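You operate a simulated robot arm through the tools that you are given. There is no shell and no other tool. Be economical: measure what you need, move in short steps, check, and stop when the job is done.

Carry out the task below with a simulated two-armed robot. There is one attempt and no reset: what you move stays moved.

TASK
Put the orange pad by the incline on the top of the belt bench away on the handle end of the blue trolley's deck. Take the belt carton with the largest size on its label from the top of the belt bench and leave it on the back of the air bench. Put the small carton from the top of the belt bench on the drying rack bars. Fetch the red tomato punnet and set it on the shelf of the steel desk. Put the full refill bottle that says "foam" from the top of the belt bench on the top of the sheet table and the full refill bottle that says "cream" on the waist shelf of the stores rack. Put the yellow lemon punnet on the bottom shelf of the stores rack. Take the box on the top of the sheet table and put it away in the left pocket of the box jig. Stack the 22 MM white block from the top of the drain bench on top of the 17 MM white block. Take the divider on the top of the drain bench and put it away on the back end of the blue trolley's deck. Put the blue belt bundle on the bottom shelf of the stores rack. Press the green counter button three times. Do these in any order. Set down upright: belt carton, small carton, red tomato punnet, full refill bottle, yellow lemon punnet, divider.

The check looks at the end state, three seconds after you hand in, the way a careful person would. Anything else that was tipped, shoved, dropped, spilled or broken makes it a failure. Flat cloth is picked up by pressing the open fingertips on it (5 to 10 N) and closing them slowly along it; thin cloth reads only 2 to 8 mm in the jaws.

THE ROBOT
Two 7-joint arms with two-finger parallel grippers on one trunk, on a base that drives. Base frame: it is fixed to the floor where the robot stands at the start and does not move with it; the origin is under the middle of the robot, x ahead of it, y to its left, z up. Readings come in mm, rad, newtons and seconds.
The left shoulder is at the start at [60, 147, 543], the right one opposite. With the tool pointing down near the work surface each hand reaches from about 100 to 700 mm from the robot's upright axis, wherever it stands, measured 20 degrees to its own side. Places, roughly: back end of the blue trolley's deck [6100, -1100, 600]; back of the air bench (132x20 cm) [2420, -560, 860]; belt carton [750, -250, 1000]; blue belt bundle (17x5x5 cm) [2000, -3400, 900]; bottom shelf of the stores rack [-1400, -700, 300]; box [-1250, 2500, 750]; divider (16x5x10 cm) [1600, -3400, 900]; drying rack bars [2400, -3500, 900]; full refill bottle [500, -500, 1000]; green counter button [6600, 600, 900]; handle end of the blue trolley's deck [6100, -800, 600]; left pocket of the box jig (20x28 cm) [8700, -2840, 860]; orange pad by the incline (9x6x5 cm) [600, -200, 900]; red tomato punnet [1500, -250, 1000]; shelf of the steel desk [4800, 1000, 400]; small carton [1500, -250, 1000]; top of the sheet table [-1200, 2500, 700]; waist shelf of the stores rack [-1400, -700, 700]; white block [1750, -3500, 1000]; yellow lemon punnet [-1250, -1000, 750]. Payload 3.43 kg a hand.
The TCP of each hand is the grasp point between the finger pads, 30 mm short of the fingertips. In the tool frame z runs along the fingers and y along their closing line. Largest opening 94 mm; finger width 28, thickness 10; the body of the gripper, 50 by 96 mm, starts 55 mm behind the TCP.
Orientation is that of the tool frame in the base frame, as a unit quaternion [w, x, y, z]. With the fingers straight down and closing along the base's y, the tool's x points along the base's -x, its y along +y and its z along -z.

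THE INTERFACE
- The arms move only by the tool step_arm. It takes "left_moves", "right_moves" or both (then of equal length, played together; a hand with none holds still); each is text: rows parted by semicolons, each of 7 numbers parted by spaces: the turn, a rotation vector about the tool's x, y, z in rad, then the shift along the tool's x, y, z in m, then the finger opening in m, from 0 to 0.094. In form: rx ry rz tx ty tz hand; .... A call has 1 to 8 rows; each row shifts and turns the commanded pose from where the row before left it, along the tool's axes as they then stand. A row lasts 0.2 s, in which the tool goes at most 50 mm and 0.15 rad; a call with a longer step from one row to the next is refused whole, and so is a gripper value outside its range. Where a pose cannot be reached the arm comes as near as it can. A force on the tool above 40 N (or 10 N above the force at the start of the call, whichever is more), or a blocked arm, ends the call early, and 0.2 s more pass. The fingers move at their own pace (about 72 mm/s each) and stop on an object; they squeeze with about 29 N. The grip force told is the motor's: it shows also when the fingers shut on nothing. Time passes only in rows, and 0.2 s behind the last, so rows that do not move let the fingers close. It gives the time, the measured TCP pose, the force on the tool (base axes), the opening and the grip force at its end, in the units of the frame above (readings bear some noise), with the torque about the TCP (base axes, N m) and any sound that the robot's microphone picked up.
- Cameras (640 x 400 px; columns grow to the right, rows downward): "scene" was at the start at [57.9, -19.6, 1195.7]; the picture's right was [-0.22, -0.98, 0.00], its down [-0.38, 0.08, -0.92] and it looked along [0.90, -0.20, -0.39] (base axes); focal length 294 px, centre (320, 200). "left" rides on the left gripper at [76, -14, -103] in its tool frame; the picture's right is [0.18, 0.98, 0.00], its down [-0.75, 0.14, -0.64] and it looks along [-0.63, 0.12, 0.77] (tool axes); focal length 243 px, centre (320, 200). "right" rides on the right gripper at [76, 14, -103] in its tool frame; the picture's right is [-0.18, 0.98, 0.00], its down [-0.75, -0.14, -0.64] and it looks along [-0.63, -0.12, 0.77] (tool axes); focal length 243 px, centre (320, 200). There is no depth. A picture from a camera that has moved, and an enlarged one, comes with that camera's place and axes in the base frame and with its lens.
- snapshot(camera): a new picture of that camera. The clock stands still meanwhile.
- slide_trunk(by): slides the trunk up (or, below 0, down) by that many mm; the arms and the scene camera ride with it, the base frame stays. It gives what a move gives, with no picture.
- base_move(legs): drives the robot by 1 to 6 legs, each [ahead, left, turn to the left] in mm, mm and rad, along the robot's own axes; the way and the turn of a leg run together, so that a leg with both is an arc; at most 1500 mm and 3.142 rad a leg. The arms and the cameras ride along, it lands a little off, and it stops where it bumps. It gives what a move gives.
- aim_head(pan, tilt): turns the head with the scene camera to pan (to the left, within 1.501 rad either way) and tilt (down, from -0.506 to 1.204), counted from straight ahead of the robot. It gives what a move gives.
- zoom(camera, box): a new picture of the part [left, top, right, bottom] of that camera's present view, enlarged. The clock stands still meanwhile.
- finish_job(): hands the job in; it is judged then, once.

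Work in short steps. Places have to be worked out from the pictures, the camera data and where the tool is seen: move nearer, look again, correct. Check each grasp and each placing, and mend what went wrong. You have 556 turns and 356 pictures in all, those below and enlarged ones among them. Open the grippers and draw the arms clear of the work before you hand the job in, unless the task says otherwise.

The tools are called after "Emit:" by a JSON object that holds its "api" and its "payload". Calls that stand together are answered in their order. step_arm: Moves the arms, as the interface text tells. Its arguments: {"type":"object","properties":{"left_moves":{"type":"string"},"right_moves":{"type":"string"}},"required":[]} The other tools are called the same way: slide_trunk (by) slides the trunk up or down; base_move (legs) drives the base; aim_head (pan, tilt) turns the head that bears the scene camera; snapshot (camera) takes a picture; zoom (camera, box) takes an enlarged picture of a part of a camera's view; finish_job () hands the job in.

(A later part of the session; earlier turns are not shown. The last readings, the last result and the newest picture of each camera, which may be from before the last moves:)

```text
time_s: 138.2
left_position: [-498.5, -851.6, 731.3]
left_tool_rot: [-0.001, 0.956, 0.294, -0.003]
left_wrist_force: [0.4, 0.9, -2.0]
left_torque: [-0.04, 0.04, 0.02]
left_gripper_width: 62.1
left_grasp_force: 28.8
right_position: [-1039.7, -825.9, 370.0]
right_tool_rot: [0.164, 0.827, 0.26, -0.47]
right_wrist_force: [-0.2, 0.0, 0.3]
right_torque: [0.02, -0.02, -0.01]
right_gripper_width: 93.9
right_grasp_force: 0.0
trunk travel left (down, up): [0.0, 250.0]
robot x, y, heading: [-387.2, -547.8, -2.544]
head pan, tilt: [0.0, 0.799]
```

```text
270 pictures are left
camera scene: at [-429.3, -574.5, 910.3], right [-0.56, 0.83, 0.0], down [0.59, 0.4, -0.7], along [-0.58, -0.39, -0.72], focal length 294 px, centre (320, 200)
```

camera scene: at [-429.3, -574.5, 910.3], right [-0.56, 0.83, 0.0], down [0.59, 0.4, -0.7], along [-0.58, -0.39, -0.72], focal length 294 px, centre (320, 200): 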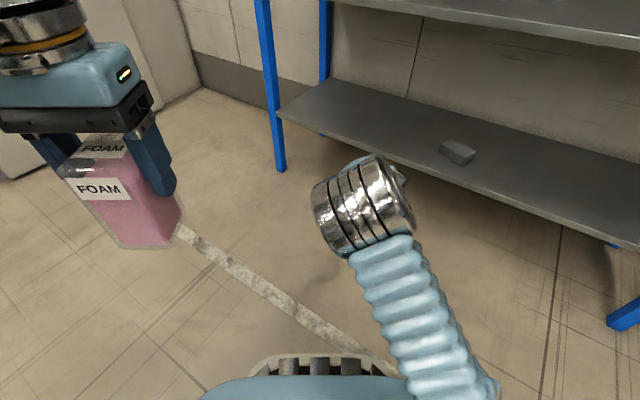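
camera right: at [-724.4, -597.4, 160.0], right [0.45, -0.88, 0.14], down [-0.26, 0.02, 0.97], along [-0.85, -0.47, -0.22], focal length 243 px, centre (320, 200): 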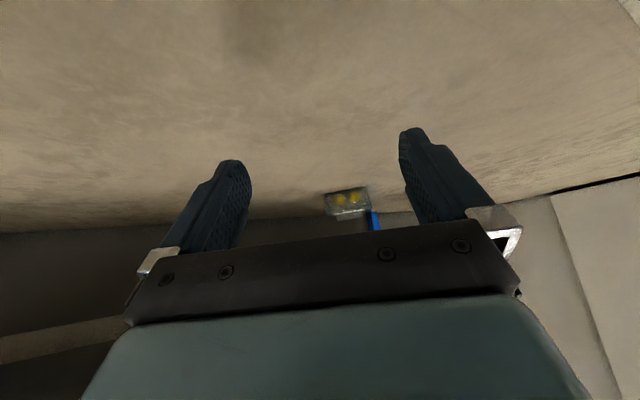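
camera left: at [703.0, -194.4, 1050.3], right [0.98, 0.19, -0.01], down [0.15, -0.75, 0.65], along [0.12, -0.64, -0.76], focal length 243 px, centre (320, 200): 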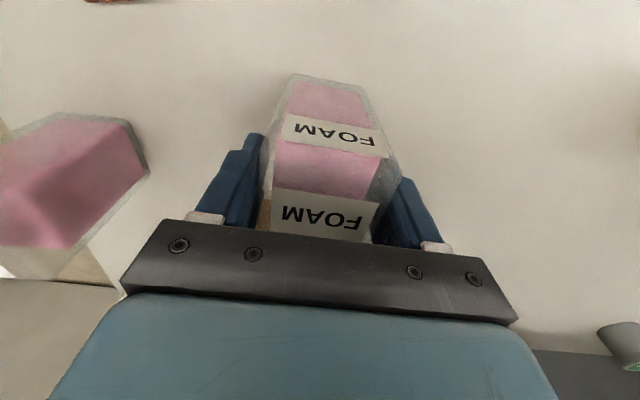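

Emit:
{"api": "step_arm", "payload": {"right_moves": "0 0 0 -0.0225 0 0.039 0.094; 0 0 0 -0.0225 0 0.039 0.094; 0 0 0 0.039 0 0.0225 0.094; 0 0 0 0.039 0 0.0225 0.094; 0 0 0 0.039 0 0.0225 0.094; 0 0 0 0.039 0 0.0225 0.094; 0 0 0 0.039 0 0.0225 0.094"}}

Emit:
{"api": "snapshot", "payload": {"camera": "scene"}}

```text
time_s: 139.8
left_position: [-498.1, -852.4, 731.5]
left_tool_rot: [-0.002, 0.956, 0.293, -0.004]
left_wrist_force: [-0.8, 1.1, -2.4]
left_torque: [-0.03, 0.02, -0.02]
left_gripper_width: 62.0
left_grasp_force: 29.3
right_position: [-991.2, -855.5, 218.0]
right_tool_rot: [0.163, 0.827, 0.261, -0.47]
right_wrist_force: [0.5, -0.6, -0.3]
right_torque: [0.01, 0.0, -0.01]
right_gripper_width: 94.0
right_grasp_force: 0.1
right hand out of reach, approached as far as the arm can: row 2, 3, 4, 5, 6, 7
trunk travel left (down, up): [0.0, 250.0]
robot x, y, heading: [-383.6, -543.3, -2.544]
head pan, tilt: [0.0, 0.799]
```

```text
269 pictures are left
camera scene: at [-429.4, -574.7, 910.3], right [-0.56, 0.83, 0.0], down [0.59, 0.4, -0.7], along [-0.58, -0.39, -0.72], focal length 294 px, centre (320, 200)
```

scene: 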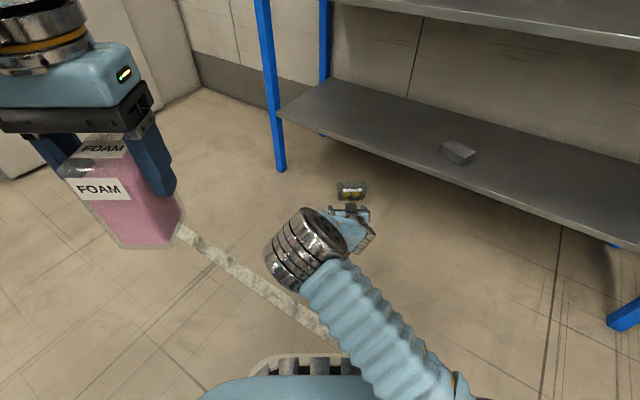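

Still limited. Try nearer to the body, where the limit seemed lower: pull the hand back to ~350 ahead with p≈38° and test the height there.

Emit:
{"api": "step_arm", "payload": {"right_moves": "0 0 0 0.024 0 -0.0416 0.094; 0 0 0 0.024 0 -0.0416 0.094; 0 0 0 0.024 0 -0.0416 0.094; 0 0 0 0.024 0 -0.0416 0.094; 0 0.12 0 0.024 0 -0.03 0.094; 0 0.12 0 0.028 -0.01 -0.025 0.094; 0 0.12 0 0.03 -0.01 -0.02 0.094; 0 0 0 0.0312 -0.01 0.0391 0.094"}}

Emit:
{"api": "step_arm", "payload": {"right_moves": "0 0 0 0.0312 0 0.0391 0.094; 0 0 0 0.0312 0 0.0391 0.094; 0 0 0 0.0312 0 0.0391 0.094; 0 0 0 0 0 0 0.094"}}

```text
refused: row 8 steps farther than a row can; nothing moved
```

```text
time_s: 140.8
left_position: [-498.9, -852.4, 731.8]
left_tool_rot: [-0.002, 0.956, 0.294, -0.003]
left_wrist_force: [0.3, 0.5, -2.6]
left_torque: [-0.01, 0.0, 0.0]
left_gripper_width: 61.9
left_grasp_force: 28.9
right_position: [-951.1, -873.3, 185.2]
right_tool_rot: [0.164, 0.827, 0.261, -0.47]
right_wrist_force: [0.0, -0.7, -0.2]
right_torque: [0.01, 0.04, -0.01]
right_gripper_width: 94.0
right_grasp_force: 0.0
right hand out of reach, approached as far as the arm can: row 1, 2, 3
trunk travel left (down, up): [0.0, 250.0]
robot x, y, heading: [-385.2, -548.1, -2.543]
head pan, tilt: [0.0, 0.799]
```

Crossing toward the left seems to help. Move back and left, then pitch to ~38° and test lower.

Emit:
{"api": "step_arm", "payload": {"right_moves": "0 0 0 0.02 0.02 -0.0346 0.094; 0 0 0 0.02 0.02 -0.0346 0.094; 0 0 0 0.02 0.02 -0.0346 0.094; 0 0 0 0.02 0.02 -0.0346 0.094; 0 0.12 0 0 0 0 0.094; 0 0.12 0 0 0 0 0.094; 0 0.12 0 0 0 0 0.094; 0 0 0 0.03 0 0.037 0.094"}}

Emit:
{"api": "step_arm", "payload": {"right_moves": "0 0 0 0.0234 0 0.0293 0.094; 0 0 0 0.0234 0 0.0293 0.094; 0 0 0 0 0 0 0.094"}}

Emit:
{"api": "snapshot", "payload": {"camera": "scene"}}

```text
time_s: 142.6
left_position: [-499.3, -852.0, 731.2]
left_tool_rot: [-0.001, 0.956, 0.294, -0.004]
left_wrist_force: [-0.3, -0.6, -2.5]
left_torque: [-0.01, 0.01, -0.01]
left_gripper_width: 62.3
left_grasp_force: 29.3
right_position: [-773.8, -846.3, 139.0]
right_tool_rot: [0.113, 0.899, 0.285, -0.314]
right_wrist_force: [0.0, 0.6, -0.5]
right_torque: [0.02, 0.0, -0.03]
right_gripper_width: 93.9
right_grasp_force: 0.0
trunk travel left (down, up): [0.0, 250.0]
robot x, y, heading: [-384.8, -546.0, -2.544]
head pan, tilt: [0.0, 0.799]
```

```text
time_s: 143.4
left_position: [-498.1, -851.2, 732.8]
left_tool_rot: [0.0, 0.956, 0.294, -0.003]
left_wrist_force: [-0.1, -0.4, -2.3]
left_torque: [-0.02, 0.05, -0.01]
left_gripper_width: 62.2
left_grasp_force: 28.4
right_position: [-773.7, -846.5, 95.0]
right_tool_rot: [0.113, 0.899, 0.286, -0.313]
right_wrist_force: [-0.3, 0.9, 0.0]
right_torque: [0.01, -0.02, -0.01]
right_gripper_width: 94.1
right_grasp_force: 0.2
right hand out of reach, approached as far as the arm can: row 2
trunk travel left (down, up): [0.0, 250.0]
robot x, y, heading: [-385.4, -547.8, -2.548]
head pan, tilt: [0.0, 0.799]
```

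```text
268 pictures are left
camera scene: at [-429.4, -574.7, 910.3], right [-0.56, 0.83, 0.0], down [0.59, 0.4, -0.7], along [-0.58, -0.39, -0.72], focal length 294 px, centre (320, 200)
```

scene: 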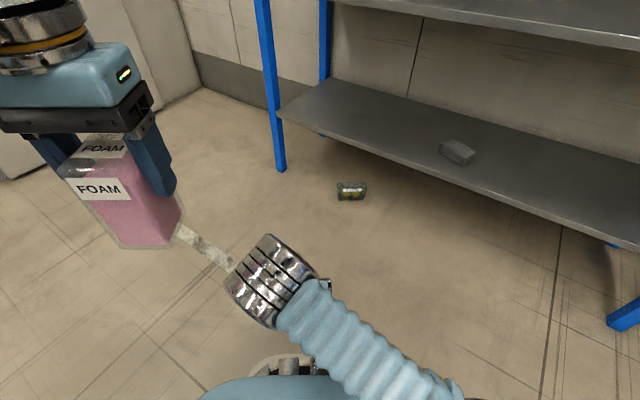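

z≈95 is reachable here with p≈38°. Raise slightly and drive the base so the hand heads for the rib: right 168, forward 330 first.

Emit:
{"api": "step_arm", "payload": {"right_moves": "0 0 0 -0.0062 0 -0.0078 0.094; 0 0 0 0 0 0 0.094"}}

Emit:
{"api": "base_move", "payload": {"legs": [[0, -168, 0], [330, 0, 0]]}}

Emit:
{"api": "snapshot", "payload": {"camera": "right"}}

Emit:
{"api": "snapshot", "payload": {"camera": "scene"}}

```text
time_s: 144.0
left_position: [-498.6, -853.0, 731.8]
left_tool_rot: [-0.002, 0.956, 0.294, -0.003]
left_wrist_force: [0.1, 0.8, -2.1]
left_torque: [0.02, -0.02, -0.01]
left_gripper_width: 62.1
left_grasp_force: 28.8
right_position: [-774.6, -846.0, 104.3]
right_tool_rot: [0.114, 0.899, 0.285, -0.314]
right_wrist_force: [-1.3, 0.0, 0.9]
right_torque: [0.03, -0.02, -0.02]
right_gripper_width: 94.0
right_grasp_force: 0.0
trunk travel left (down, up): [0.0, 250.0]
robot x, y, heading: [-385.9, -543.7, -2.549]
head pan, tilt: [0.0, 0.799]
```

```text
time_s: 147.3
left_position: [-866.2, -899.1, 732.8]
left_tool_rot: [0.0, 0.956, 0.294, -0.003]
left_wrist_force: [-0.4, 0.4, -3.0]
left_torque: [-0.02, -0.02, -0.03]
left_gripper_width: 62.0
left_grasp_force: 28.6
right_position: [-1143.3, -892.5, 104.0]
right_tool_rot: [0.112, 0.898, 0.285, -0.315]
right_wrist_force: [0.1, 0.2, 0.5]
right_torque: [0.01, 0.04, 0.01]
right_gripper_width: 94.2
right_grasp_force: 0.0
trunk travel left (down, up): [0.0, 250.0]
robot x, y, heading: [-755.0, -591.9, -2.546]
head pan, tilt: [0.0, 0.799]
```

```text
267 pictures are left
camera right: at [-1034.9, -831.1, 136.9], right [0.46, -0.88, 0.14], down [-0.24, 0.03, 0.97], along [-0.86, -0.48, -0.2], focal length 243 px, centre (320, 200)
```

right: 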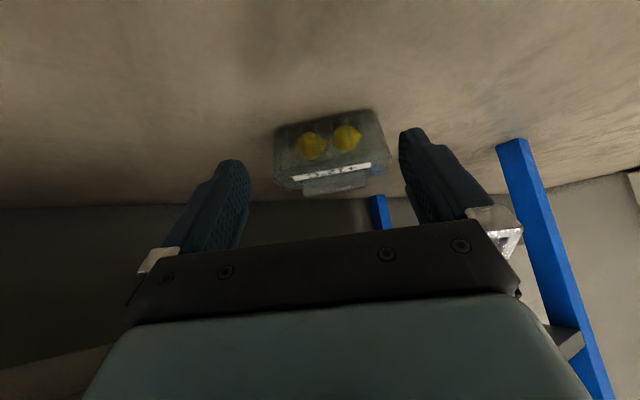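

```text
266 pictures are left
camera scene: at [-797.8, -620.5, 910.3], right [-0.56, 0.83, 0.0], down [0.59, 0.4, -0.7], along [-0.58, -0.39, -0.72], focal length 294 px, centre (320, 200)
```

scene: 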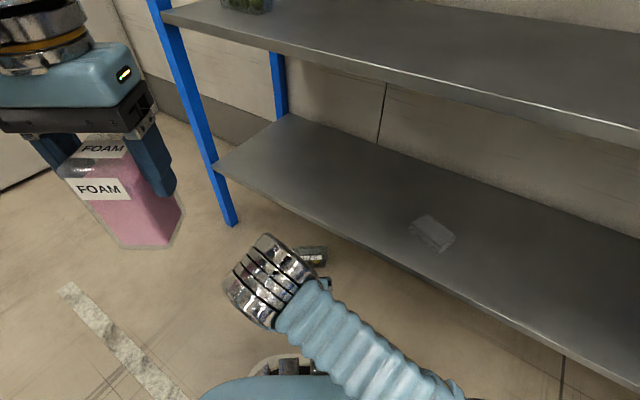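

The rib is aligned laterally, 132 mm ahead. Drive 112 mm and check.

Emit:
{"api": "base_move", "payload": {"legs": [[112, 0, 0]]}}

Emit:
{"api": "snapshot", "payload": {"camera": "right"}}

Emit:
{"api": "snapshot", "payload": {"camera": "scene"}}

```text
time_s: 148.5
left_position: [-959.6, -961.2, 730.4]
left_tool_rot: [-0.001, 0.956, 0.295, -0.003]
left_wrist_force: [-0.1, 0.5, -2.6]
left_torque: [0.01, 0.0, 0.02]
left_gripper_width: 62.1
left_grasp_force: 28.9
right_position: [-1236.8, -956.3, 104.8]
right_tool_rot: [0.113, 0.898, 0.286, -0.314]
right_wrist_force: [-0.4, 0.4, -0.2]
right_torque: [0.03, -0.03, 0.04]
right_gripper_width: 93.7
right_grasp_force: 0.0
trunk travel left (down, up): [0.0, 250.0]
robot x, y, heading: [-844.7, -655.5, -2.544]
head pan, tilt: [0.0, 0.799]
```

```text
265 pictures are left
camera right: at [-1128.4, -894.7, 136.9], right [0.46, -0.88, 0.14], down [-0.24, 0.03, 0.97], along [-0.86, -0.48, -0.2], focal length 243 px, centre (320, 200)
```

right: 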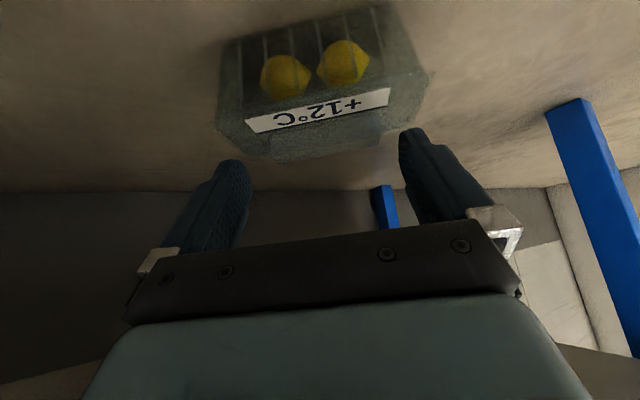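

```text
264 pictures are left
camera scene: at [-891.3, -683.9, 910.3], right [-0.56, 0.83, 0.0], down [0.59, 0.4, -0.7], along [-0.58, -0.39, -0.72], focal length 294 px, centre (320, 200)
```

scene: 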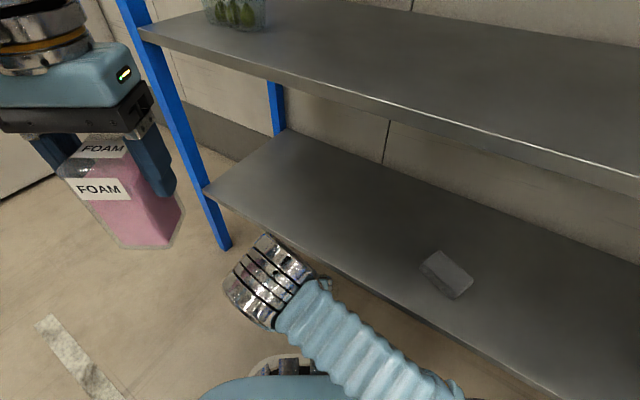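

Advance 13 mm and lower 7 mm with the arm, watching force.

Emit:
{"api": "step_arm", "payload": {"right_moves": "0 0 0 -0.0102 0.002 0.0081 0.094; 0 0 0 0.0022 0 0.0027 0.094; 0 0 0 0.0022 0 0.0027 0.094; 0 0 0 0 0 0 0.094"}}

Emit:
{"api": "snapshot", "payload": {"camera": "right"}}

```text
time_s: 149.5
left_position: [-960.4, -960.7, 731.9]
left_tool_rot: [-0.001, 0.956, 0.294, -0.003]
left_wrist_force: [0.2, 0.3, -3.2]
left_torque: [-0.02, -0.02, -0.01]
left_gripper_width: 62.2
left_grasp_force: 29.1
right_position: [-1246.0, -965.9, 99.3]
right_tool_rot: [0.114, 0.898, 0.285, -0.315]
right_wrist_force: [0.2, -0.2, -0.3]
right_torque: [-0.04, -0.01, 0.0]
right_gripper_width: 94.1
right_grasp_force: 0.1
trunk travel left (down, up): [0.0, 250.0]
robot x, y, heading: [-846.2, -659.5, -2.546]
head pan, tilt: [0.0, 0.799]
```

```text
263 pictures are left
camera right: at [-1138.0, -904.1, 130.2], right [0.46, -0.88, 0.14], down [-0.24, 0.03, 0.97], along [-0.86, -0.48, -0.2], focal length 243 px, centre (320, 200)
```

right: 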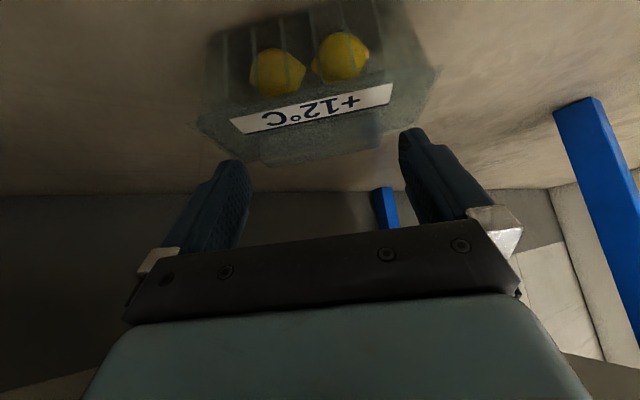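

Emit:
{"api": "zoom", "payload": {"camera": "right", "box": [200, 90, 440, 240]}}

```text
2.67 times, centred on (320, 165) of right
camera zoom: at [-1138.0, -904.1, 130.2], right [0.46, -0.88, 0.14], down [-0.24, 0.03, 0.97], along [-0.86, -0.48, -0.2], focal length 647 px, centre (320, 293)
```

zoom: 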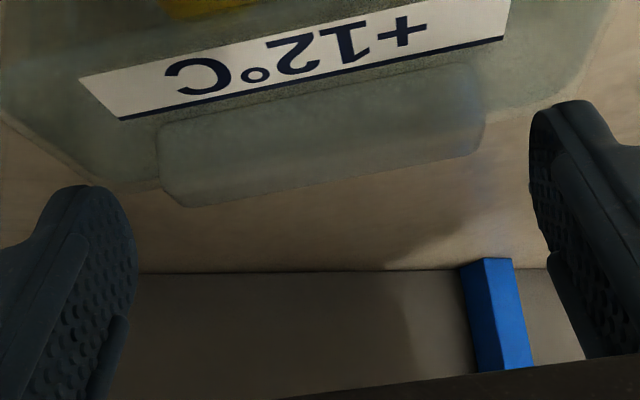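

The rib overlaps the fingertips by only ~6 mm. Lower another 6 mm and 3 mm forward, then close.

Emit:
{"api": "step_arm", "payload": {"right_moves": "0 0 0 0.0015 0 0.0045 0.094; 0 0 0 0.0015 0 0.0035 0.094; 0 0 0 0 0 0 0.05; 0 0 0 0 0 0 0.05; 0 0 0 0 0 0 0.05; 0 0 0 0 0 0 0.05"}}

Emit:
{"api": "zoom", "payload": {"camera": "right", "box": [200, 90, 440, 240]}}

```text
time_s: 150.9
left_position: [-958.5, -960.8, 732.5]
left_tool_rot: [-0.001, 0.956, 0.294, -0.002]
left_wrist_force: [-0.9, -0.4, -2.6]
left_torque: [-0.02, 0.02, 0.02]
left_gripper_width: 62.0
left_grasp_force: 29.1
right_position: [-1247.6, -966.9, 94.5]
right_tool_rot: [0.114, 0.898, 0.285, -0.315]
right_wrist_force: [-0.3, -0.5, 1.2]
right_torque: [0.03, 0.09, 0.03]
right_gripper_width: 69.3
right_grasp_force: 29.1
right hand out of reach, approached as far as the arm can: row 2
trunk travel left (down, up): [0.0, 250.0]
robot x, y, heading: [-846.8, -655.6, -2.541]
head pan, tilt: [0.0, 0.799]
```

```text
2.67 times, centred on (320, 165) of right
camera zoom: at [-1139.3, -905.0, 126.1], right [0.46, -0.88, 0.14], down [-0.24, 0.03, 0.97], along [-0.86, -0.48, -0.2], focal length 647 px, centre (320, 293)
```

zoom: 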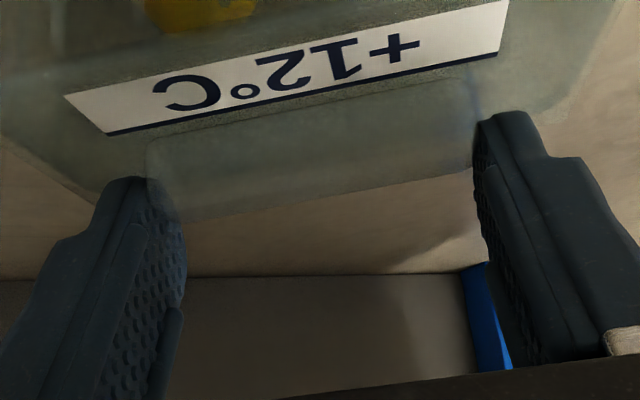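

Gripped (69 mm). Lift 15 mm and check it follows, then back out from under the shelf.

Emit:
{"api": "step_arm", "payload": {"right_moves": "0 0 0 -0.0031 0 -0.0039 0.05; 0 0 0 -0.0031 0 -0.0039 0.05; 0 0 0 -0.0031 0 -0.0039 0.05; 0 0 0 0 0 0 0.05"}}

Emit:
{"api": "snapshot", "payload": {"camera": "right"}}

```text
time_s: 151.9
left_position: [-958.8, -962.2, 732.3]
left_tool_rot: [-0.002, 0.956, 0.294, -0.003]
left_wrist_force: [0.2, -0.2, -2.6]
left_torque: [0.03, 0.01, -0.01]
left_gripper_width: 61.9
left_grasp_force: 28.7
right_position: [-1247.6, -966.3, 110.1]
right_tool_rot: [0.113, 0.898, 0.285, -0.315]
right_wrist_force: [-0.1, 0.4, -0.6]
right_torque: [-0.02, -0.01, -0.03]
right_gripper_width: 69.0
right_grasp_force: 29.3
trunk travel left (down, up): [0.0, 250.0]
robot x, y, heading: [-847.6, -656.2, -2.547]
head pan, tilt: [0.0, 0.799]
```

```text
260 pictures are left
camera right: at [-1139.2, -904.6, 140.8], right [0.46, -0.88, 0.14], down [-0.24, 0.03, 0.97], along [-0.86, -0.48, -0.2], focal length 243 px, centre (320, 200)
```

right: 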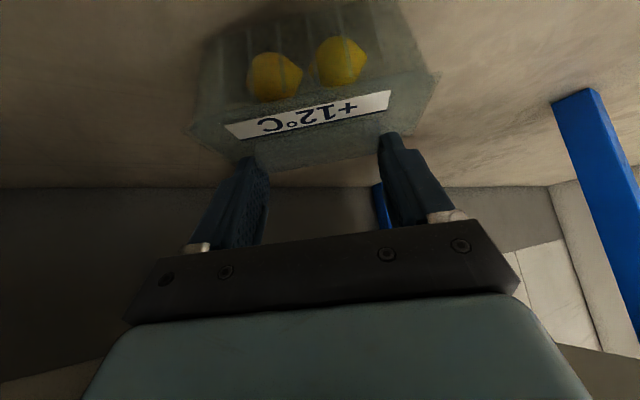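

It follows. Back out 350 mm.

Emit:
{"api": "base_move", "payload": {"legs": [[-350, 0, 0]]}}

Emit:
{"api": "step_arm", "payload": {"right_moves": "0 0 0 -0.03 0 -0.035 0.05; 0 0 0 -0.03 0 -0.035 0.05; 0 0 0 -0.03 0 -0.035 0.05; 0 0 0 -0.03 0 -0.035 0.05; 0 0 0 -0.03 0 -0.035 0.05; 0 0 0 -0.03 0 -0.035 0.05; 0 0 0 -0.03 0 -0.035 0.05; 0 0 0 -0.03 0 -0.035 0.05"}}

Emit:
{"api": "snapshot", "payload": {"camera": "scene"}}

Emit:
{"api": "snapshot", "payload": {"camera": "right"}}

```text
time_s: 154.2
left_position: [-668.8, -765.5, 732.3]
left_tool_rot: [-0.001, 0.955, 0.296, -0.003]
left_wrist_force: [0.3, 0.3, -2.3]
left_torque: [0.0, 0.0, -0.01]
left_gripper_width: 62.3
left_grasp_force: 28.7
right_position: [-956.8, -770.1, 109.6]
right_tool_rot: [0.114, 0.898, 0.287, -0.313]
right_wrist_force: [-1.0, -0.2, -0.5]
right_torque: [-0.04, -0.04, 0.06]
right_gripper_width: 69.6
right_grasp_force: 29.1
trunk travel left (down, up): [0.0, 250.0]
robot x, y, heading: [-557.3, -459.2, -2.54]
head pan, tilt: [0.0, 0.799]
```

```text
time_s: 156.0
left_position: [-669.2, -763.9, 731.0]
left_tool_rot: [-0.001, 0.955, 0.295, -0.004]
left_wrist_force: [0.1, 0.2, -3.6]
left_torque: [0.01, 0.0, 0.0]
left_gripper_width: 62.2
left_grasp_force: 29.1
right_position: [-971.0, -769.2, 477.1]
right_tool_rot: [0.114, 0.898, 0.288, -0.313]
right_wrist_force: [-0.2, -0.6, 0.0]
right_torque: [0.01, -0.03, -0.02]
right_gripper_width: 69.1
right_grasp_force: 29.3
trunk travel left (down, up): [0.0, 250.0]
robot x, y, heading: [-556.2, -457.6, -2.546]
head pan, tilt: [0.0, 0.799]
```

```text
259 pictures are left
camera scene: at [-601.9, -487.1, 910.2], right [-0.56, 0.83, 0.0], down [0.59, 0.4, -0.7], along [-0.58, -0.39, -0.72], focal length 294 px, centre (320, 200)
```

scene: 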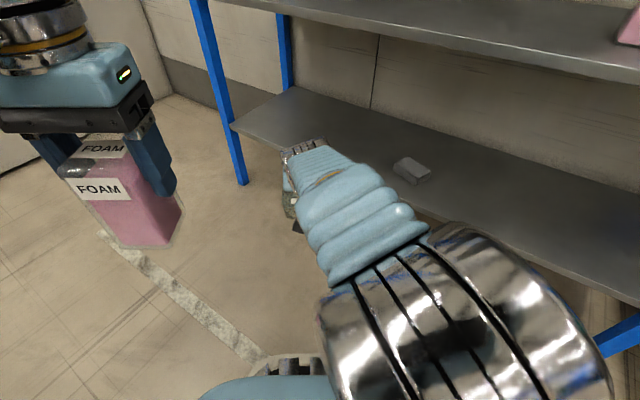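

```text
258 pictures are left
camera right: at [-862.9, -707.4, 509.0], right [0.46, -0.88, 0.14], down [-0.24, 0.03, 0.97], along [-0.85, -0.48, -0.2], focal length 243 px, centre (320, 200)
```

right: 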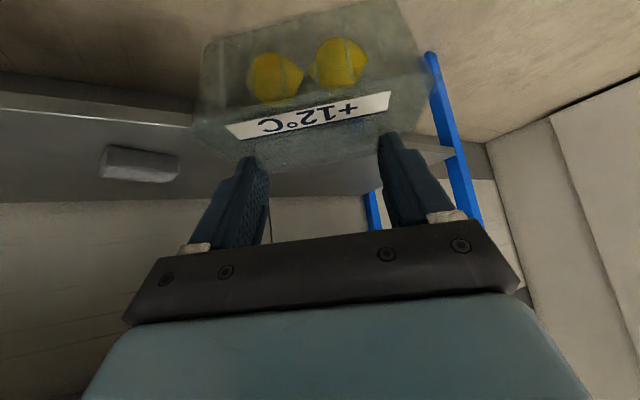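

Held securely. Turn square to the rack and slide left so the punnet faces the clear left part of the bottom shelf.

Emit:
{"api": "base_move", "payload": {"legs": [[0, 0, -0.596], [0, 410, 0]]}}

Emit:
{"api": "aim_head", "payload": {"pan": 0, "tilt": 0.6}}

Emit:
{"api": "snapshot", "payload": {"camera": "scene"}}

Emit:
{"api": "snapshot", "payload": {"camera": "right"}}

```text
time_s: 160.2
left_position: [-823.3, -1058.4, 732.7]
left_tool_rot: [-0.002, 1.0, -0.001, -0.002]
left_wrist_force: [0.4, 0.2, -2.1]
left_torque: [0.0, 0.02, -0.01]
left_gripper_width: 61.9
left_grasp_force: 29.4
right_position: [-1074.2, -892.1, 477.4]
right_tool_rot: [0.016, 0.942, 0.008, -0.334]
right_wrist_force: [-0.2, 0.3, -0.4]
right_torque: [-0.04, -0.05, 0.01]
right_gripper_width: 68.7
right_grasp_force: 28.5
trunk travel left (down, up): [0.0, 250.0]
robot x, y, heading: [-561.3, -867.8, 3.138]
head pan, tilt: [0.0, 0.799]
```

```text
time_s: 160.9
left_position: [-824.2, -1058.3, 731.9]
left_tool_rot: [-0.002, 1.0, -0.001, -0.003]
left_wrist_force: [-1.1, -0.4, -2.9]
left_torque: [-0.01, 0.01, 0.01]
left_gripper_width: 62.3
left_grasp_force: 28.9
right_position: [-1074.1, -892.4, 475.6]
right_tool_rot: [0.016, 0.943, 0.009, -0.334]
right_wrist_force: [0.5, 0.0, -0.3]
right_torque: [-0.01, 0.06, 0.02]
right_gripper_width: 68.8
right_grasp_force: 28.8
trunk travel left (down, up): [0.0, 250.0]
robot x, y, heading: [-560.5, -870.4, 3.138]
head pan, tilt: [0.0, 0.6]
```

```text
257 pictures are left
camera scene: at [-619.3, -869.1, 927.1], right [0.0, 1.0, 0.0], down [0.57, 0.0, -0.82], along [-0.82, 0.0, -0.57], focal length 294 px, centre (320, 200)
```

scene: 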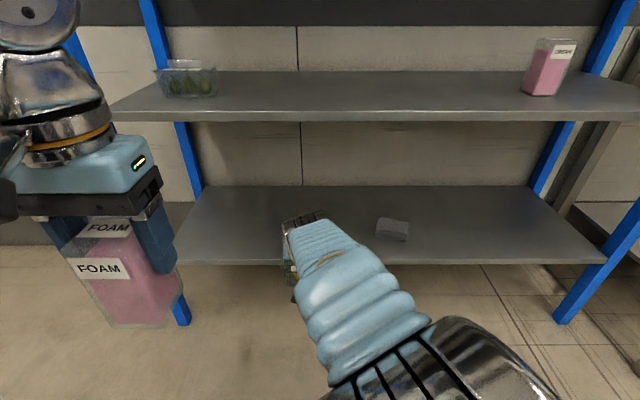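

```text
256 pictures are left
camera right: at [-951.1, -901.7, 508.6], right [-0.12, -0.98, 0.14], down [-0.19, 0.16, 0.97], along [-0.98, 0.09, -0.2], focal length 243 px, centre (320, 200)
```

right: 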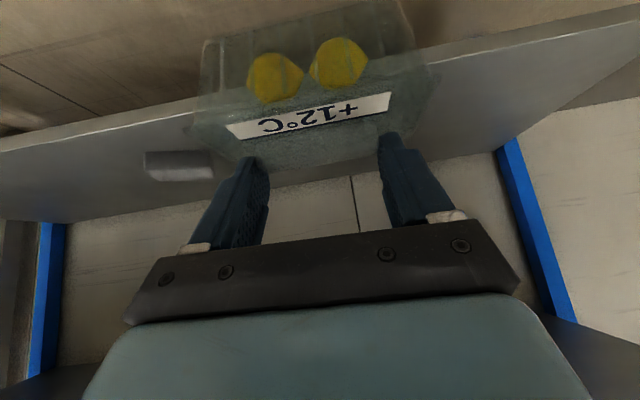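

Drive in 205 mm with ~60 mm clearance above the shelf.

Emit:
{"api": "base_move", "payload": {"legs": [[205, 0, 0]]}}

Emit:
{"api": "step_arm", "payload": {"right_moves": "0 0 0 0.0125 0 0.0156 0.05; 0 0 0 0.0125 0 0.0156 0.05; 0 0 0 0 0 0 0.05"}}

Emit:
{"api": "snapshot", "payload": {"camera": "right"}}

```text
time_s: 162.5
left_position: [-1028.4, -1057.8, 731.8]
left_tool_rot: [-0.003, 1.0, -0.001, -0.003]
left_wrist_force: [1.0, 0.2, -3.2]
left_torque: [0.0, 0.01, 0.0]
left_gripper_width: 62.3
left_grasp_force: 29.1
right_position: [-1278.5, -891.5, 476.6]
right_tool_rot: [0.015, 0.943, 0.007, -0.334]
right_wrist_force: [0.9, 0.4, -0.4]
right_torque: [-0.01, 0.03, 0.02]
right_gripper_width: 69.1
right_grasp_force: 29.2
trunk travel left (down, up): [0.0, 250.0]
robot x, y, heading: [-760.1, -867.4, 3.137]
head pan, tilt: [0.0, 0.6]
```

```text
time_s: 163.3
left_position: [-1028.6, -1059.0, 731.3]
left_tool_rot: [-0.001, 1.0, -0.001, -0.002]
left_wrist_force: [-0.4, -0.5, -2.7]
left_torque: [0.01, 0.03, 0.0]
left_gripper_width: 61.9
left_grasp_force: 28.5
right_position: [-1280.1, -892.8, 437.0]
right_tool_rot: [0.015, 0.942, 0.007, -0.334]
right_wrist_force: [-0.2, 0.2, -0.5]
right_torque: [-0.03, -0.03, -0.04]
right_gripper_width: 69.1
right_grasp_force: 29.0
trunk travel left (down, up): [0.0, 250.0]
robot x, y, heading: [-761.6, -868.9, 3.142]
head pan, tilt: [0.0, 0.6]
```

```text
255 pictures are left
camera right: at [-1156.7, -902.8, 468.5], right [-0.12, -0.98, 0.14], down [-0.19, 0.16, 0.97], along [-0.98, 0.09, -0.2], focal length 243 px, centre (320, 200)
```

right: 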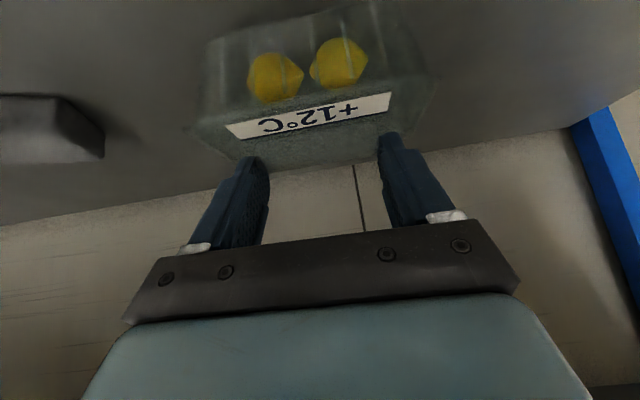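

Now single small lowering steps, one call at a time.

Emit:
{"api": "step_arm", "payload": {"right_moves": "0 0 0 0.005 0 0.0062 0.05; 0 0 0 0.005 0 0.0062 0.05"}}

```text
time_s: 163.9
left_position: [-1027.9, -1057.7, 732.3]
left_tool_rot: [-0.002, 1.0, -0.001, -0.002]
left_wrist_force: [-0.6, -0.8, -2.1]
left_torque: [0.05, 0.05, 0.0]
left_gripper_width: 62.2
left_grasp_force: 29.0
right_position: [-1279.8, -892.9, 421.4]
right_tool_rot: [0.015, 0.943, 0.008, -0.333]
right_wrist_force: [-0.4, 0.4, -0.5]
right_torque: [0.02, 0.01, -0.03]
right_gripper_width: 69.0
right_grasp_force: 29.0
trunk travel left (down, up): [0.0, 250.0]
robot x, y, heading: [-759.9, -867.8, 3.143]
head pan, tilt: [0.0, 0.6]
```

Emit:
{"api": "step_arm", "payload": {"right_moves": "0 0 0 0.0025 0 0.0031 0.05; 0 0 0 0.0025 0 0.0031 0.05"}}

```text
time_s: 164.5
left_position: [-1028.4, -1057.4, 732.5]
left_tool_rot: [-0.002, 1.0, -0.002, -0.003]
left_wrist_force: [0.5, 0.2, -2.0]
left_torque: [0.0, 0.03, 0.0]
left_gripper_width: 62.2
left_grasp_force: 29.2
right_position: [-1280.1, -893.1, 414.6]
right_tool_rot: [0.017, 0.942, 0.009, -0.335]
right_wrist_force: [0.9, -1.2, 10.6]
right_torque: [0.59, -0.17, -0.06]
right_gripper_width: 69.2
right_grasp_force: 29.4
trunk travel left (down, up): [0.0, 250.0]
robot x, y, heading: [-761.6, -868.6, 3.142]
head pan, tilt: [0.0, 0.6]
```

Contact. Ease up 2 mm, open, lift the fingers 40 mm straight up, check before backing off.

Emit:
{"api": "step_arm", "payload": {"right_moves": "0 0 0 -0.0012 0 -0.0015 0.05; 0 0 0 0 0 0 0.094; 0 0 0 0 0 0 0.094; 0 0 0 -0.006 0 -0.0078 0.094; 0 0 0 -0.0125 0 -0.0156 0.094; 0 0 0 -0.0125 0 -0.0156 0.094"}}

Emit:
{"api": "snapshot", "payload": {"camera": "right"}}

```text
time_s: 165.9
left_position: [-1028.0, -1058.1, 730.9]
left_tool_rot: [-0.001, 1.0, -0.001, -0.002]
left_wrist_force: [-0.6, 1.3, -2.5]
left_torque: [-0.02, 0.03, -0.02]
left_gripper_width: 62.0
left_grasp_force: 28.4
right_position: [-1280.1, -892.2, 464.1]
right_tool_rot: [0.015, 0.942, 0.008, -0.334]
right_wrist_force: [1.2, -0.7, 1.1]
right_torque: [0.01, 0.01, 0.02]
right_gripper_width: 94.1
right_grasp_force: 0.1
trunk travel left (down, up): [0.0, 250.0]
robot x, y, heading: [-761.9, -867.1, 3.141]
head pan, tilt: [0.0, 0.6]
```

```text
254 pictures are left
camera right: at [-1155.8, -901.4, 496.3], right [-0.12, -0.98, 0.14], down [-0.19, 0.16, 0.97], along [-0.98, 0.09, -0.2], focal length 243 px, centre (320, 200)
```

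right: 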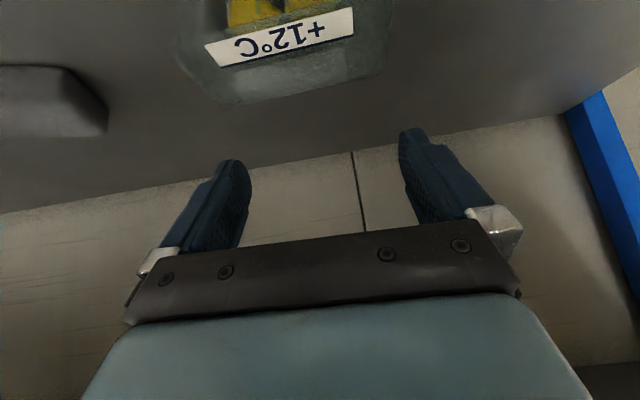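

Released and clear. Back off and raise the trunk; verify.

Emit:
{"api": "base_move", "payload": {"legs": [[-350, 0, 0]]}}

Emit:
{"api": "snapshot", "payload": {"camera": "scene"}}

```text
time_s: 168.2
left_position: [-677.2, -1058.9, 732.2]
left_tool_rot: [-0.001, 1.0, -0.001, -0.002]
left_wrist_force: [0.1, -0.9, -3.4]
left_torque: [-0.01, 0.01, 0.01]
left_gripper_width: 62.4
left_grasp_force: 28.3
right_position: [-928.2, -891.9, 464.3]
right_tool_rot: [0.015, 0.942, 0.008, -0.334]
right_wrist_force: [0.1, 0.1, -0.2]
right_torque: [-0.03, 0.0, 0.0]
right_gripper_width: 94.0
right_grasp_force: 0.2
trunk travel left (down, up): [0.0, 250.0]
robot x, y, heading: [-413.8, -874.1, 3.142]
head pan, tilt: [0.0, 0.6]
```

```text
253 pictures are left
camera scene: at [-472.2, -869.5, 927.2], right [0.0, 1.0, 0.0], down [0.57, 0.0, -0.82], along [-0.82, 0.0, -0.57], focal length 294 px, centre (320, 200)
```

scene: 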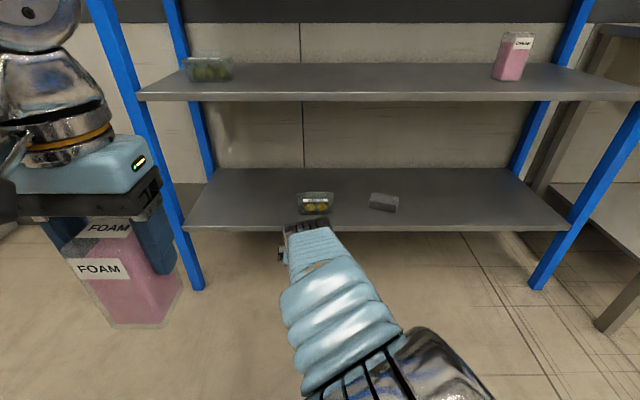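

The lemon punnet stands on the bottom shelf. Raise the trunk and return the right arm home.

Emit:
{"api": "slide_trunk", "payload": {"by": 250}}

Emit:
{"api": "step_arm", "payload": {"right_moves": "0 0.135 0 0.01 -0.02 -0.03 0.094; 0 0.135 0 0.015 -0.02 -0.03 0.094; 0 0.135 0 0.02 -0.02 -0.03 0.094; 0 0.135 0 0.02 -0.02 -0.03 0.094; 0 0.135 0 0.02 -0.025 -0.03 0.094; 0 0 0 0.02 -0.025 -0.035 0.094; 0 0 0 0.02 -0.025 -0.035 0.094; 0 0 0 0.02 -0.025 -0.035 0.094"}}

```text
time_s: 170.8
left_position: [-676.9, -1058.6, 982.8]
left_tool_rot: [-0.002, 1.0, -0.002, -0.002]
left_wrist_force: [0.1, -0.4, -2.9]
left_torque: [0.01, 0.02, -0.01]
left_gripper_width: 62.2
left_grasp_force: 28.7
right_position: [-927.1, -892.2, 714.8]
right_tool_rot: [0.017, 0.942, 0.008, -0.334]
right_wrist_force: [-0.1, 0.4, -0.1]
right_torque: [-0.03, -0.03, 0.0]
right_gripper_width: 94.0
right_grasp_force: 0.0
trunk travel left (down, up): [-250.0, 0.0]
robot x, y, heading: [-408.4, -870.2, 3.142]
head pan, tilt: [0.0, 0.6]
```

```text
time_s: 172.6
left_position: [-676.4, -1058.8, 980.6]
left_tool_rot: [-0.002, 1.0, 0.0, -0.003]
left_wrist_force: [-0.4, -0.2, -2.9]
left_torque: [0.03, -0.02, -0.05]
left_gripper_width: 62.3
left_grasp_force: 28.5
right_position: [-734.6, -701.2, 919.4]
right_tool_rot: [0.012, 1.0, 0.013, -0.003]
right_wrist_force: [-0.2, 0.0, -0.2]
right_torque: [0.02, -0.02, 0.02]
right_gripper_width: 93.7
right_grasp_force: 0.1
trunk travel left (down, up): [-250.0, 0.0]
robot x, y, heading: [-411.7, -866.0, 3.141]
head pan, tilt: [0.0, 0.6]
```

Emit:
{"api": "step_arm", "payload": {"right_moves": "0.024 0.006 0.026 0.02 -0.03 -0.02 0.094; 0 0 0 0.02 -0.03 -0.02 0.094; 0 0 0 0 -0.03 -0.02 0.094"}}

Emit:
{"api": "aim_head", "payload": {"pan": -1.2, "tilt": 0.3}}

Emit:
{"api": "snapshot", "payload": {"camera": "scene"}}

```text
time_s: 173.4
left_position: [-676.9, -1059.4, 981.4]
left_tool_rot: [-0.002, 1.0, -0.001, -0.002]
left_wrist_force: [0.7, -0.4, -3.0]
left_torque: [0.01, -0.01, 0.0]
left_gripper_width: 62.1
left_grasp_force: 29.1
right_position: [-694.8, -610.5, 978.7]
right_tool_rot: [0.001, 1.0, 0.001, 0.0]
right_wrist_force: [0.0, -0.9, 0.4]
right_torque: [0.0, 0.0, 0.03]
right_gripper_width: 94.2
right_grasp_force: 0.0
trunk travel left (down, up): [-250.0, 0.0]
robot x, y, heading: [-410.3, -871.1, 3.138]
head pan, tilt: [0.0, 0.6]
```

```text
time_s: 174.8
left_position: [-676.4, -1059.4, 981.2]
left_tool_rot: [-0.002, 1.0, -0.001, -0.003]
left_wrist_force: [0.3, 0.4, -3.3]
left_torque: [0.02, 0.01, -0.01]
left_gripper_width: 62.3
left_grasp_force: 29.0
right_position: [-694.6, -610.1, 978.4]
right_tool_rot: [0.001, 1.0, -0.001, 0.0]
right_wrist_force: [-0.1, -0.6, 0.9]
right_torque: [0.01, 0.01, 0.01]
right_gripper_width: 94.0
right_grasp_force: 0.1
trunk travel left (down, up): [-250.0, 0.0]
robot x, y, heading: [-410.6, -867.9, 3.142]
head pan, tilt: [-1.201, 0.3]
```

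```text
252 pictures are left
camera scene: at [-417.5, -782.5, 1204.7], right [0.93, 0.36, 0.0], down [0.11, -0.28, -0.96], along [-0.34, 0.89, -0.3], focal length 294 px, centre (320, 200)
```

scene: 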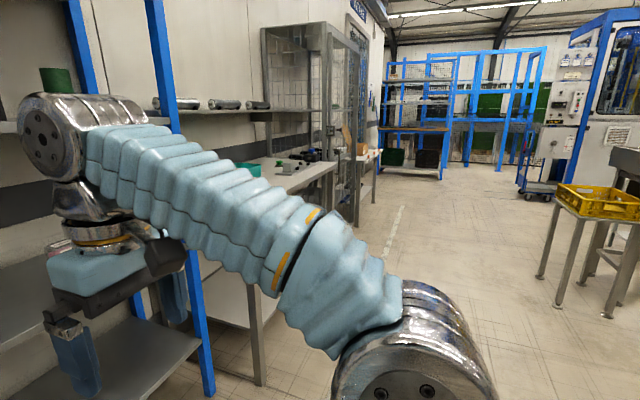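

Now to the sheet table at about (-1200,2500): slide right (+y) along the free aisle.

Emit:
{"api": "base_move", "payload": {"legs": [[0, -1450, 0], [0, -1450, 0], [0, -350, 0]]}}

Emit:
{"api": "aim_head", "payload": {"pan": 0, "tilt": 0.5}}

Emit:
{"api": "snapshot", "payload": {"camera": "scene"}}

```text
time_s: 190.7
left_position: [-660.9, 2206.3, 981.3]
left_tool_rot: [-0.002, 1.0, 0.002, -0.002]
left_wrist_force: [0.5, -0.6, -3.1]
left_torque: [0.04, 0.03, 0.01]
left_gripper_width: 62.4
left_grasp_force: 29.1
right_position: [-681.6, 2654.1, 977.6]
right_tool_rot: [0.0, 1.0, 0.003, -0.001]
right_wrist_force: [0.5, 0.1, -0.7]
right_torque: [0.01, 0.01, -0.03]
right_gripper_width: 94.0
right_grasp_force: 0.0
trunk travel left (down, up): [-250.0, 0.0]
robot x, y, heading: [-395.3, 2394.7, -3.142]
head pan, tilt: [-1.201, 0.3]
```

```text
time_s: 192.1
left_position: [-660.4, 2205.8, 980.9]
left_tool_rot: [-0.002, 1.0, 0.001, -0.003]
left_wrist_force: [-0.3, 0.0, -2.4]
left_torque: [-0.02, 0.03, 0.01]
left_gripper_width: 62.2
left_grasp_force: 29.3
right_position: [-681.3, 2654.0, 978.2]
right_tool_rot: [0.001, 1.0, 0.003, 0.0]
right_wrist_force: [0.9, -0.1, 0.4]
right_torque: [0.0, 0.01, 0.0]
right_gripper_width: 94.0
right_grasp_force: 0.3
trunk travel left (down, up): [-250.0, 0.0]
robot x, y, heading: [-393.8, 2397.3, -3.138]
head pan, tilt: [0.0, 0.499]
```

```text
251 pictures are left
camera scene: at [-459.6, 2397.0, 1186.3], right [0.0, 1.0, 0.0], down [0.48, 0.0, -0.88], along [-0.88, 0.0, -0.48], focal length 294 px, centre (320, 200)
```

scene: 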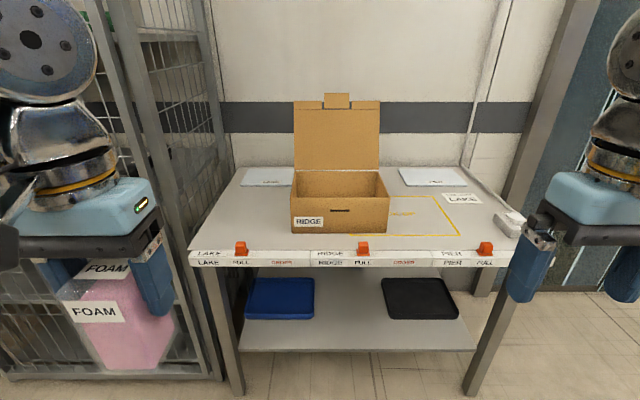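

The box (open, ~275 mm wide, lid up) sits mid-table. I'll put FOAM at the table's left front. Drive 300 mm closer first and re-measure.

Emit:
{"api": "base_move", "payload": {"legs": [[300, 0, 0]]}}

Emit:
{"api": "snapshot", "payload": {"camera": "scene"}}

Emit:
{"api": "snapshot", "payload": {"camera": "left"}}

```text
time_s: 194.2
left_position: [-961.4, 2206.9, 981.3]
left_tool_rot: [-0.002, 1.0, 0.002, -0.002]
left_wrist_force: [-0.4, 0.0, -3.0]
left_torque: [-0.01, 0.0, -0.04]
left_gripper_width: 62.4
left_grasp_force: 28.9
right_position: [-981.3, 2654.8, 977.7]
right_tool_rot: [0.001, 1.0, 0.002, 0.0]
right_wrist_force: [0.1, 0.1, 0.1]
right_torque: [0.02, 0.0, 0.02]
right_gripper_width: 93.9
right_grasp_force: 0.0
trunk travel left (down, up): [-250.0, 0.0]
robot x, y, heading: [-695.7, 2393.8, -3.137]
head pan, tilt: [0.0, 0.499]
```

```text
250 pictures are left
camera scene: at [-759.9, 2396.2, 1186.3], right [0.0, 1.0, 0.0], down [0.48, 0.0, -0.88], along [-0.88, 0.0, -0.48], focal length 294 px, centre (320, 200)
```

scene: 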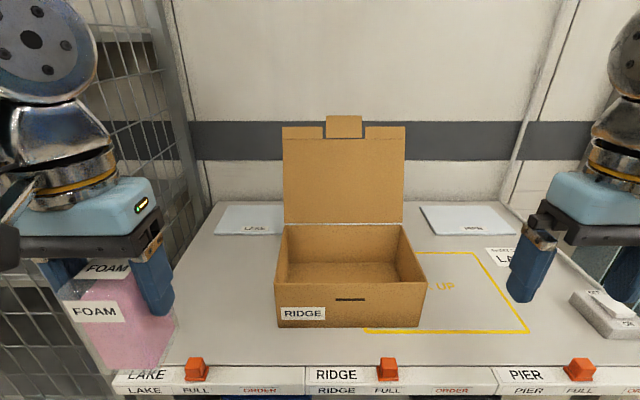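

```text
249 pictures are left
camera left: at [-883.5, 2219.0, 1082.7], right [0.19, -0.98, 0.0], down [-0.75, -0.15, 0.65], along [-0.64, -0.12, -0.76], focal length 243 px, centre (320, 200)
```

left: 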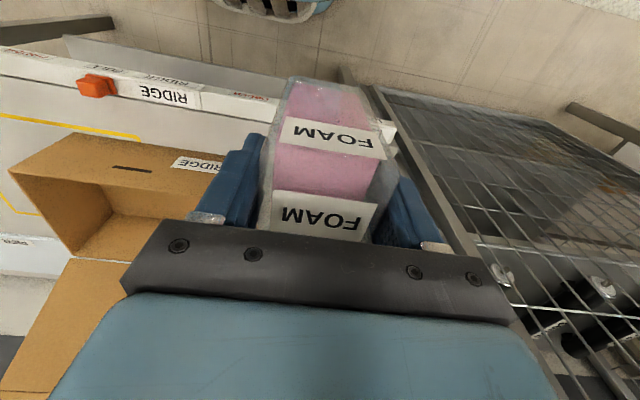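

Table z≈713, box front at x≈-1130 (y 2312–2590). I'll place FOAM at about (-1110, 2212): base 60 mm, arm 90 mm forward, then lower.

Emit:
{"api": "base_move", "payload": {"legs": [[60, 0, 0]]}}

Emit:
{"api": "step_arm", "payload": {"left_moves": "0 0 0 -0.045 -0.005 0 0.04; 0 0 0 -0.045 0 0 0.04; 0 0 0 0 0 0.04 0.04; 0 0 0 0 0 0.04 0.04; 0 0 0 0 0 0.04 0.04; 0 0 0 0 0 0.03 0.04"}}

Emit:
{"api": "snapshot", "payload": {"camera": "scene"}}

Emit:
{"api": "snapshot", "payload": {"camera": "left"}}

```text
time_s: 195.1
left_position: [-1021.8, 2205.3, 980.7]
left_tool_rot: [-0.001, 1.0, 0.001, -0.002]
left_wrist_force: [0.4, -0.2, -2.8]
left_torque: [-0.01, 0.0, -0.01]
left_gripper_width: 62.3
left_grasp_force: 28.6
right_position: [-1043.3, 2653.4, 976.6]
right_tool_rot: [0.0, 1.0, 0.003, 0.0]
right_wrist_force: [0.1, 0.0, 0.1]
right_torque: [0.02, 0.05, -0.03]
right_gripper_width: 94.2
right_grasp_force: 0.0
trunk travel left (down, up): [-250.0, 0.0]
robot x, y, heading: [-757.6, 2392.0, -3.141]
head pan, tilt: [0.0, 0.499]
```

```text
time_s: 196.5
left_position: [-1112.2, 2210.6, 832.0]
left_tool_rot: [-0.002, 1.0, 0.002, -0.003]
left_wrist_force: [-1.0, -0.7, -2.7]
left_torque: [-0.02, -0.03, 0.03]
left_gripper_width: 62.0
left_grasp_force: 28.9
right_position: [-1042.7, 2653.7, 977.2]
right_tool_rot: [0.0, 1.0, 0.003, 0.0]
right_wrist_force: [0.2, 0.9, -0.6]
right_torque: [-0.02, 0.02, 0.03]
right_gripper_width: 93.9
right_grasp_force: 0.2
trunk travel left (down, up): [-250.0, 0.0]
robot x, y, heading: [-754.9, 2395.5, -3.137]
head pan, tilt: [0.0, 0.499]
```

```text
248 pictures are left
camera scene: at [-820.9, 2396.0, 1186.3], right [0.0, 1.0, 0.0], down [0.48, 0.0, -0.88], along [-0.88, 0.0, -0.48], focal length 294 px, centre (320, 200)
```

scene: 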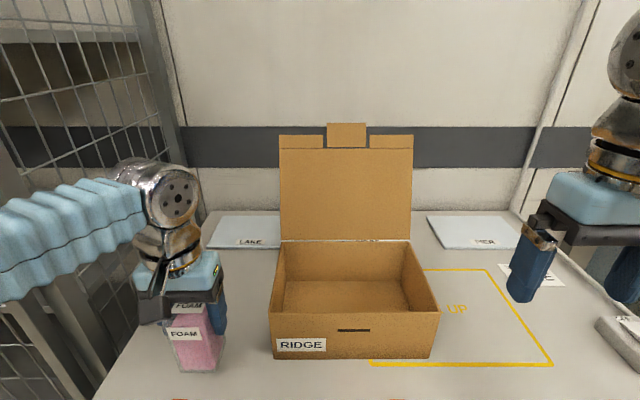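

```text
247 pictures are left
camera left: at [-1035.3, 2224.0, 933.1], right [0.19, -0.98, -0.01], down [-0.75, -0.15, 0.65], along [-0.63, -0.12, -0.76], focal length 243 px, centre (320, 200)
```

left: 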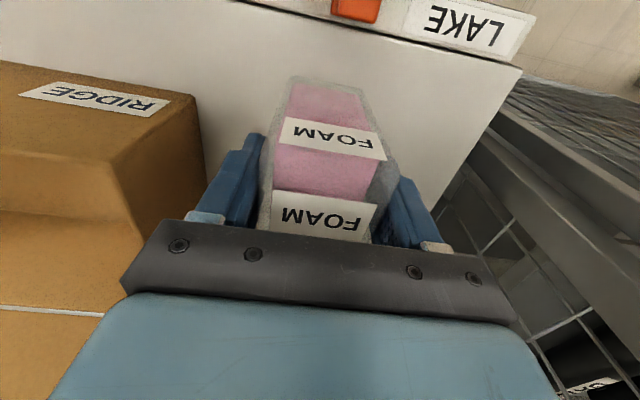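

Clear on all sides. Lower to just above the table.

Emit:
{"api": "step_arm", "payload": {"left_moves": "0 0 0 0 0 0.01 0.04; 0 0 0 0 0 0.008 0.04; 0 0 0 0 0 0.004 0.04"}}

```text
time_s: 197.3
left_position: [-1114.1, 2210.8, 810.8]
left_tool_rot: [-0.002, 1.0, 0.002, -0.003]
left_wrist_force: [-0.2, -0.5, -1.6]
left_torque: [-0.02, 0.03, 0.01]
left_gripper_width: 62.2
left_grasp_force: 29.0
right_position: [-1043.3, 2654.4, 978.0]
right_tool_rot: [0.001, 1.0, 0.003, -0.001]
right_wrist_force: [0.0, 0.4, -0.3]
right_torque: [0.02, 0.01, 0.02]
right_gripper_width: 94.0
right_grasp_force: 0.0
trunk travel left (down, up): [-250.0, 0.0]
robot x, y, heading: [-757.7, 2397.8, -3.138]
head pan, tilt: [0.0, 0.499]
```

Emit:
{"api": "step_arm", "payload": {"left_moves": "0 0 0 0 0 0.003 0.04; 0 0 0 0 0 0.003 0.04"}}

```text
time_s: 197.9
left_position: [-1113.0, 2211.7, 804.6]
left_tool_rot: [-0.002, 1.0, 0.002, -0.005]
left_wrist_force: [-0.7, -0.1, 21.1]
left_torque: [-0.63, 0.1, 0.08]
left_gripper_width: 62.7
left_grasp_force: 29.2
right_position: [-1041.2, 2653.9, 979.3]
right_tool_rot: [0.0, 1.0, 0.002, 0.0]
right_wrist_force: [0.1, -0.7, -0.3]
right_torque: [0.0, 0.02, -0.02]
right_gripper_width: 93.8
right_grasp_force: 0.0
trunk travel left (down, up): [-250.0, 0.0]
robot x, y, heading: [-754.6, 2395.4, -3.144]
head pan, tilt: [0.0, 0.499]
```

Contact. Ease, open, then rise straight up.

Emit:
{"api": "step_arm", "payload": {"left_moves": "0 0 0 0 0 -0.002 0.04; 0 0 0 0 0 0 0.094; 0 0 0 0 0 0 0.094; 0 0 0 0 0 -0.03 0.094; 0 0 0 0 0 -0.045 0.094; 0 0 0 0 0 -0.045 0.094; 0 0 0 0 0 -0.04 0.094"}}

Emit:
{"api": "snapshot", "payload": {"camera": "scene"}}

```text
time_s: 199.5
left_position: [-1111.1, 2209.8, 967.5]
left_tool_rot: [-0.002, 1.0, 0.001, -0.002]
left_wrist_force: [0.4, -0.4, 0.3]
left_torque: [0.0, -0.01, 0.01]
left_gripper_width: 93.8
left_grasp_force: 0.1
right_position: [-1042.6, 2654.1, 977.1]
right_tool_rot: [0.002, 1.0, 0.003, 0.0]
right_wrist_force: [-0.2, -0.1, 0.7]
right_torque: [0.02, 0.02, -0.01]
right_gripper_width: 93.8
right_grasp_force: 0.2
trunk travel left (down, up): [-250.0, 0.0]
robot x, y, heading: [-758.2, 2395.0, -3.139]
head pan, tilt: [0.0, 0.499]
```

```text
246 pictures are left
camera scene: at [-820.8, 2396.0, 1186.2], right [0.0, 1.0, 0.0], down [0.48, 0.0, -0.88], along [-0.88, 0.0, -0.48], focal length 294 px, centre (320, 200)
```

scene: 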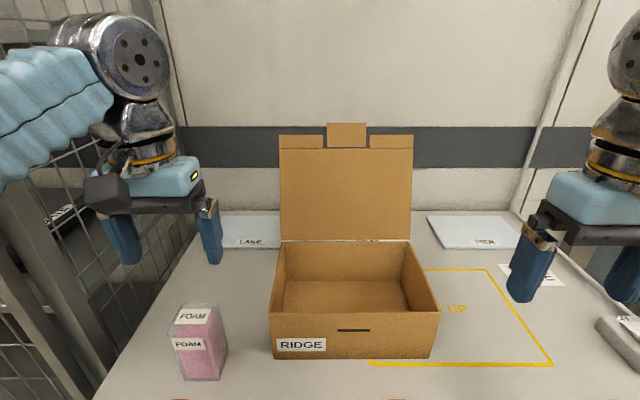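

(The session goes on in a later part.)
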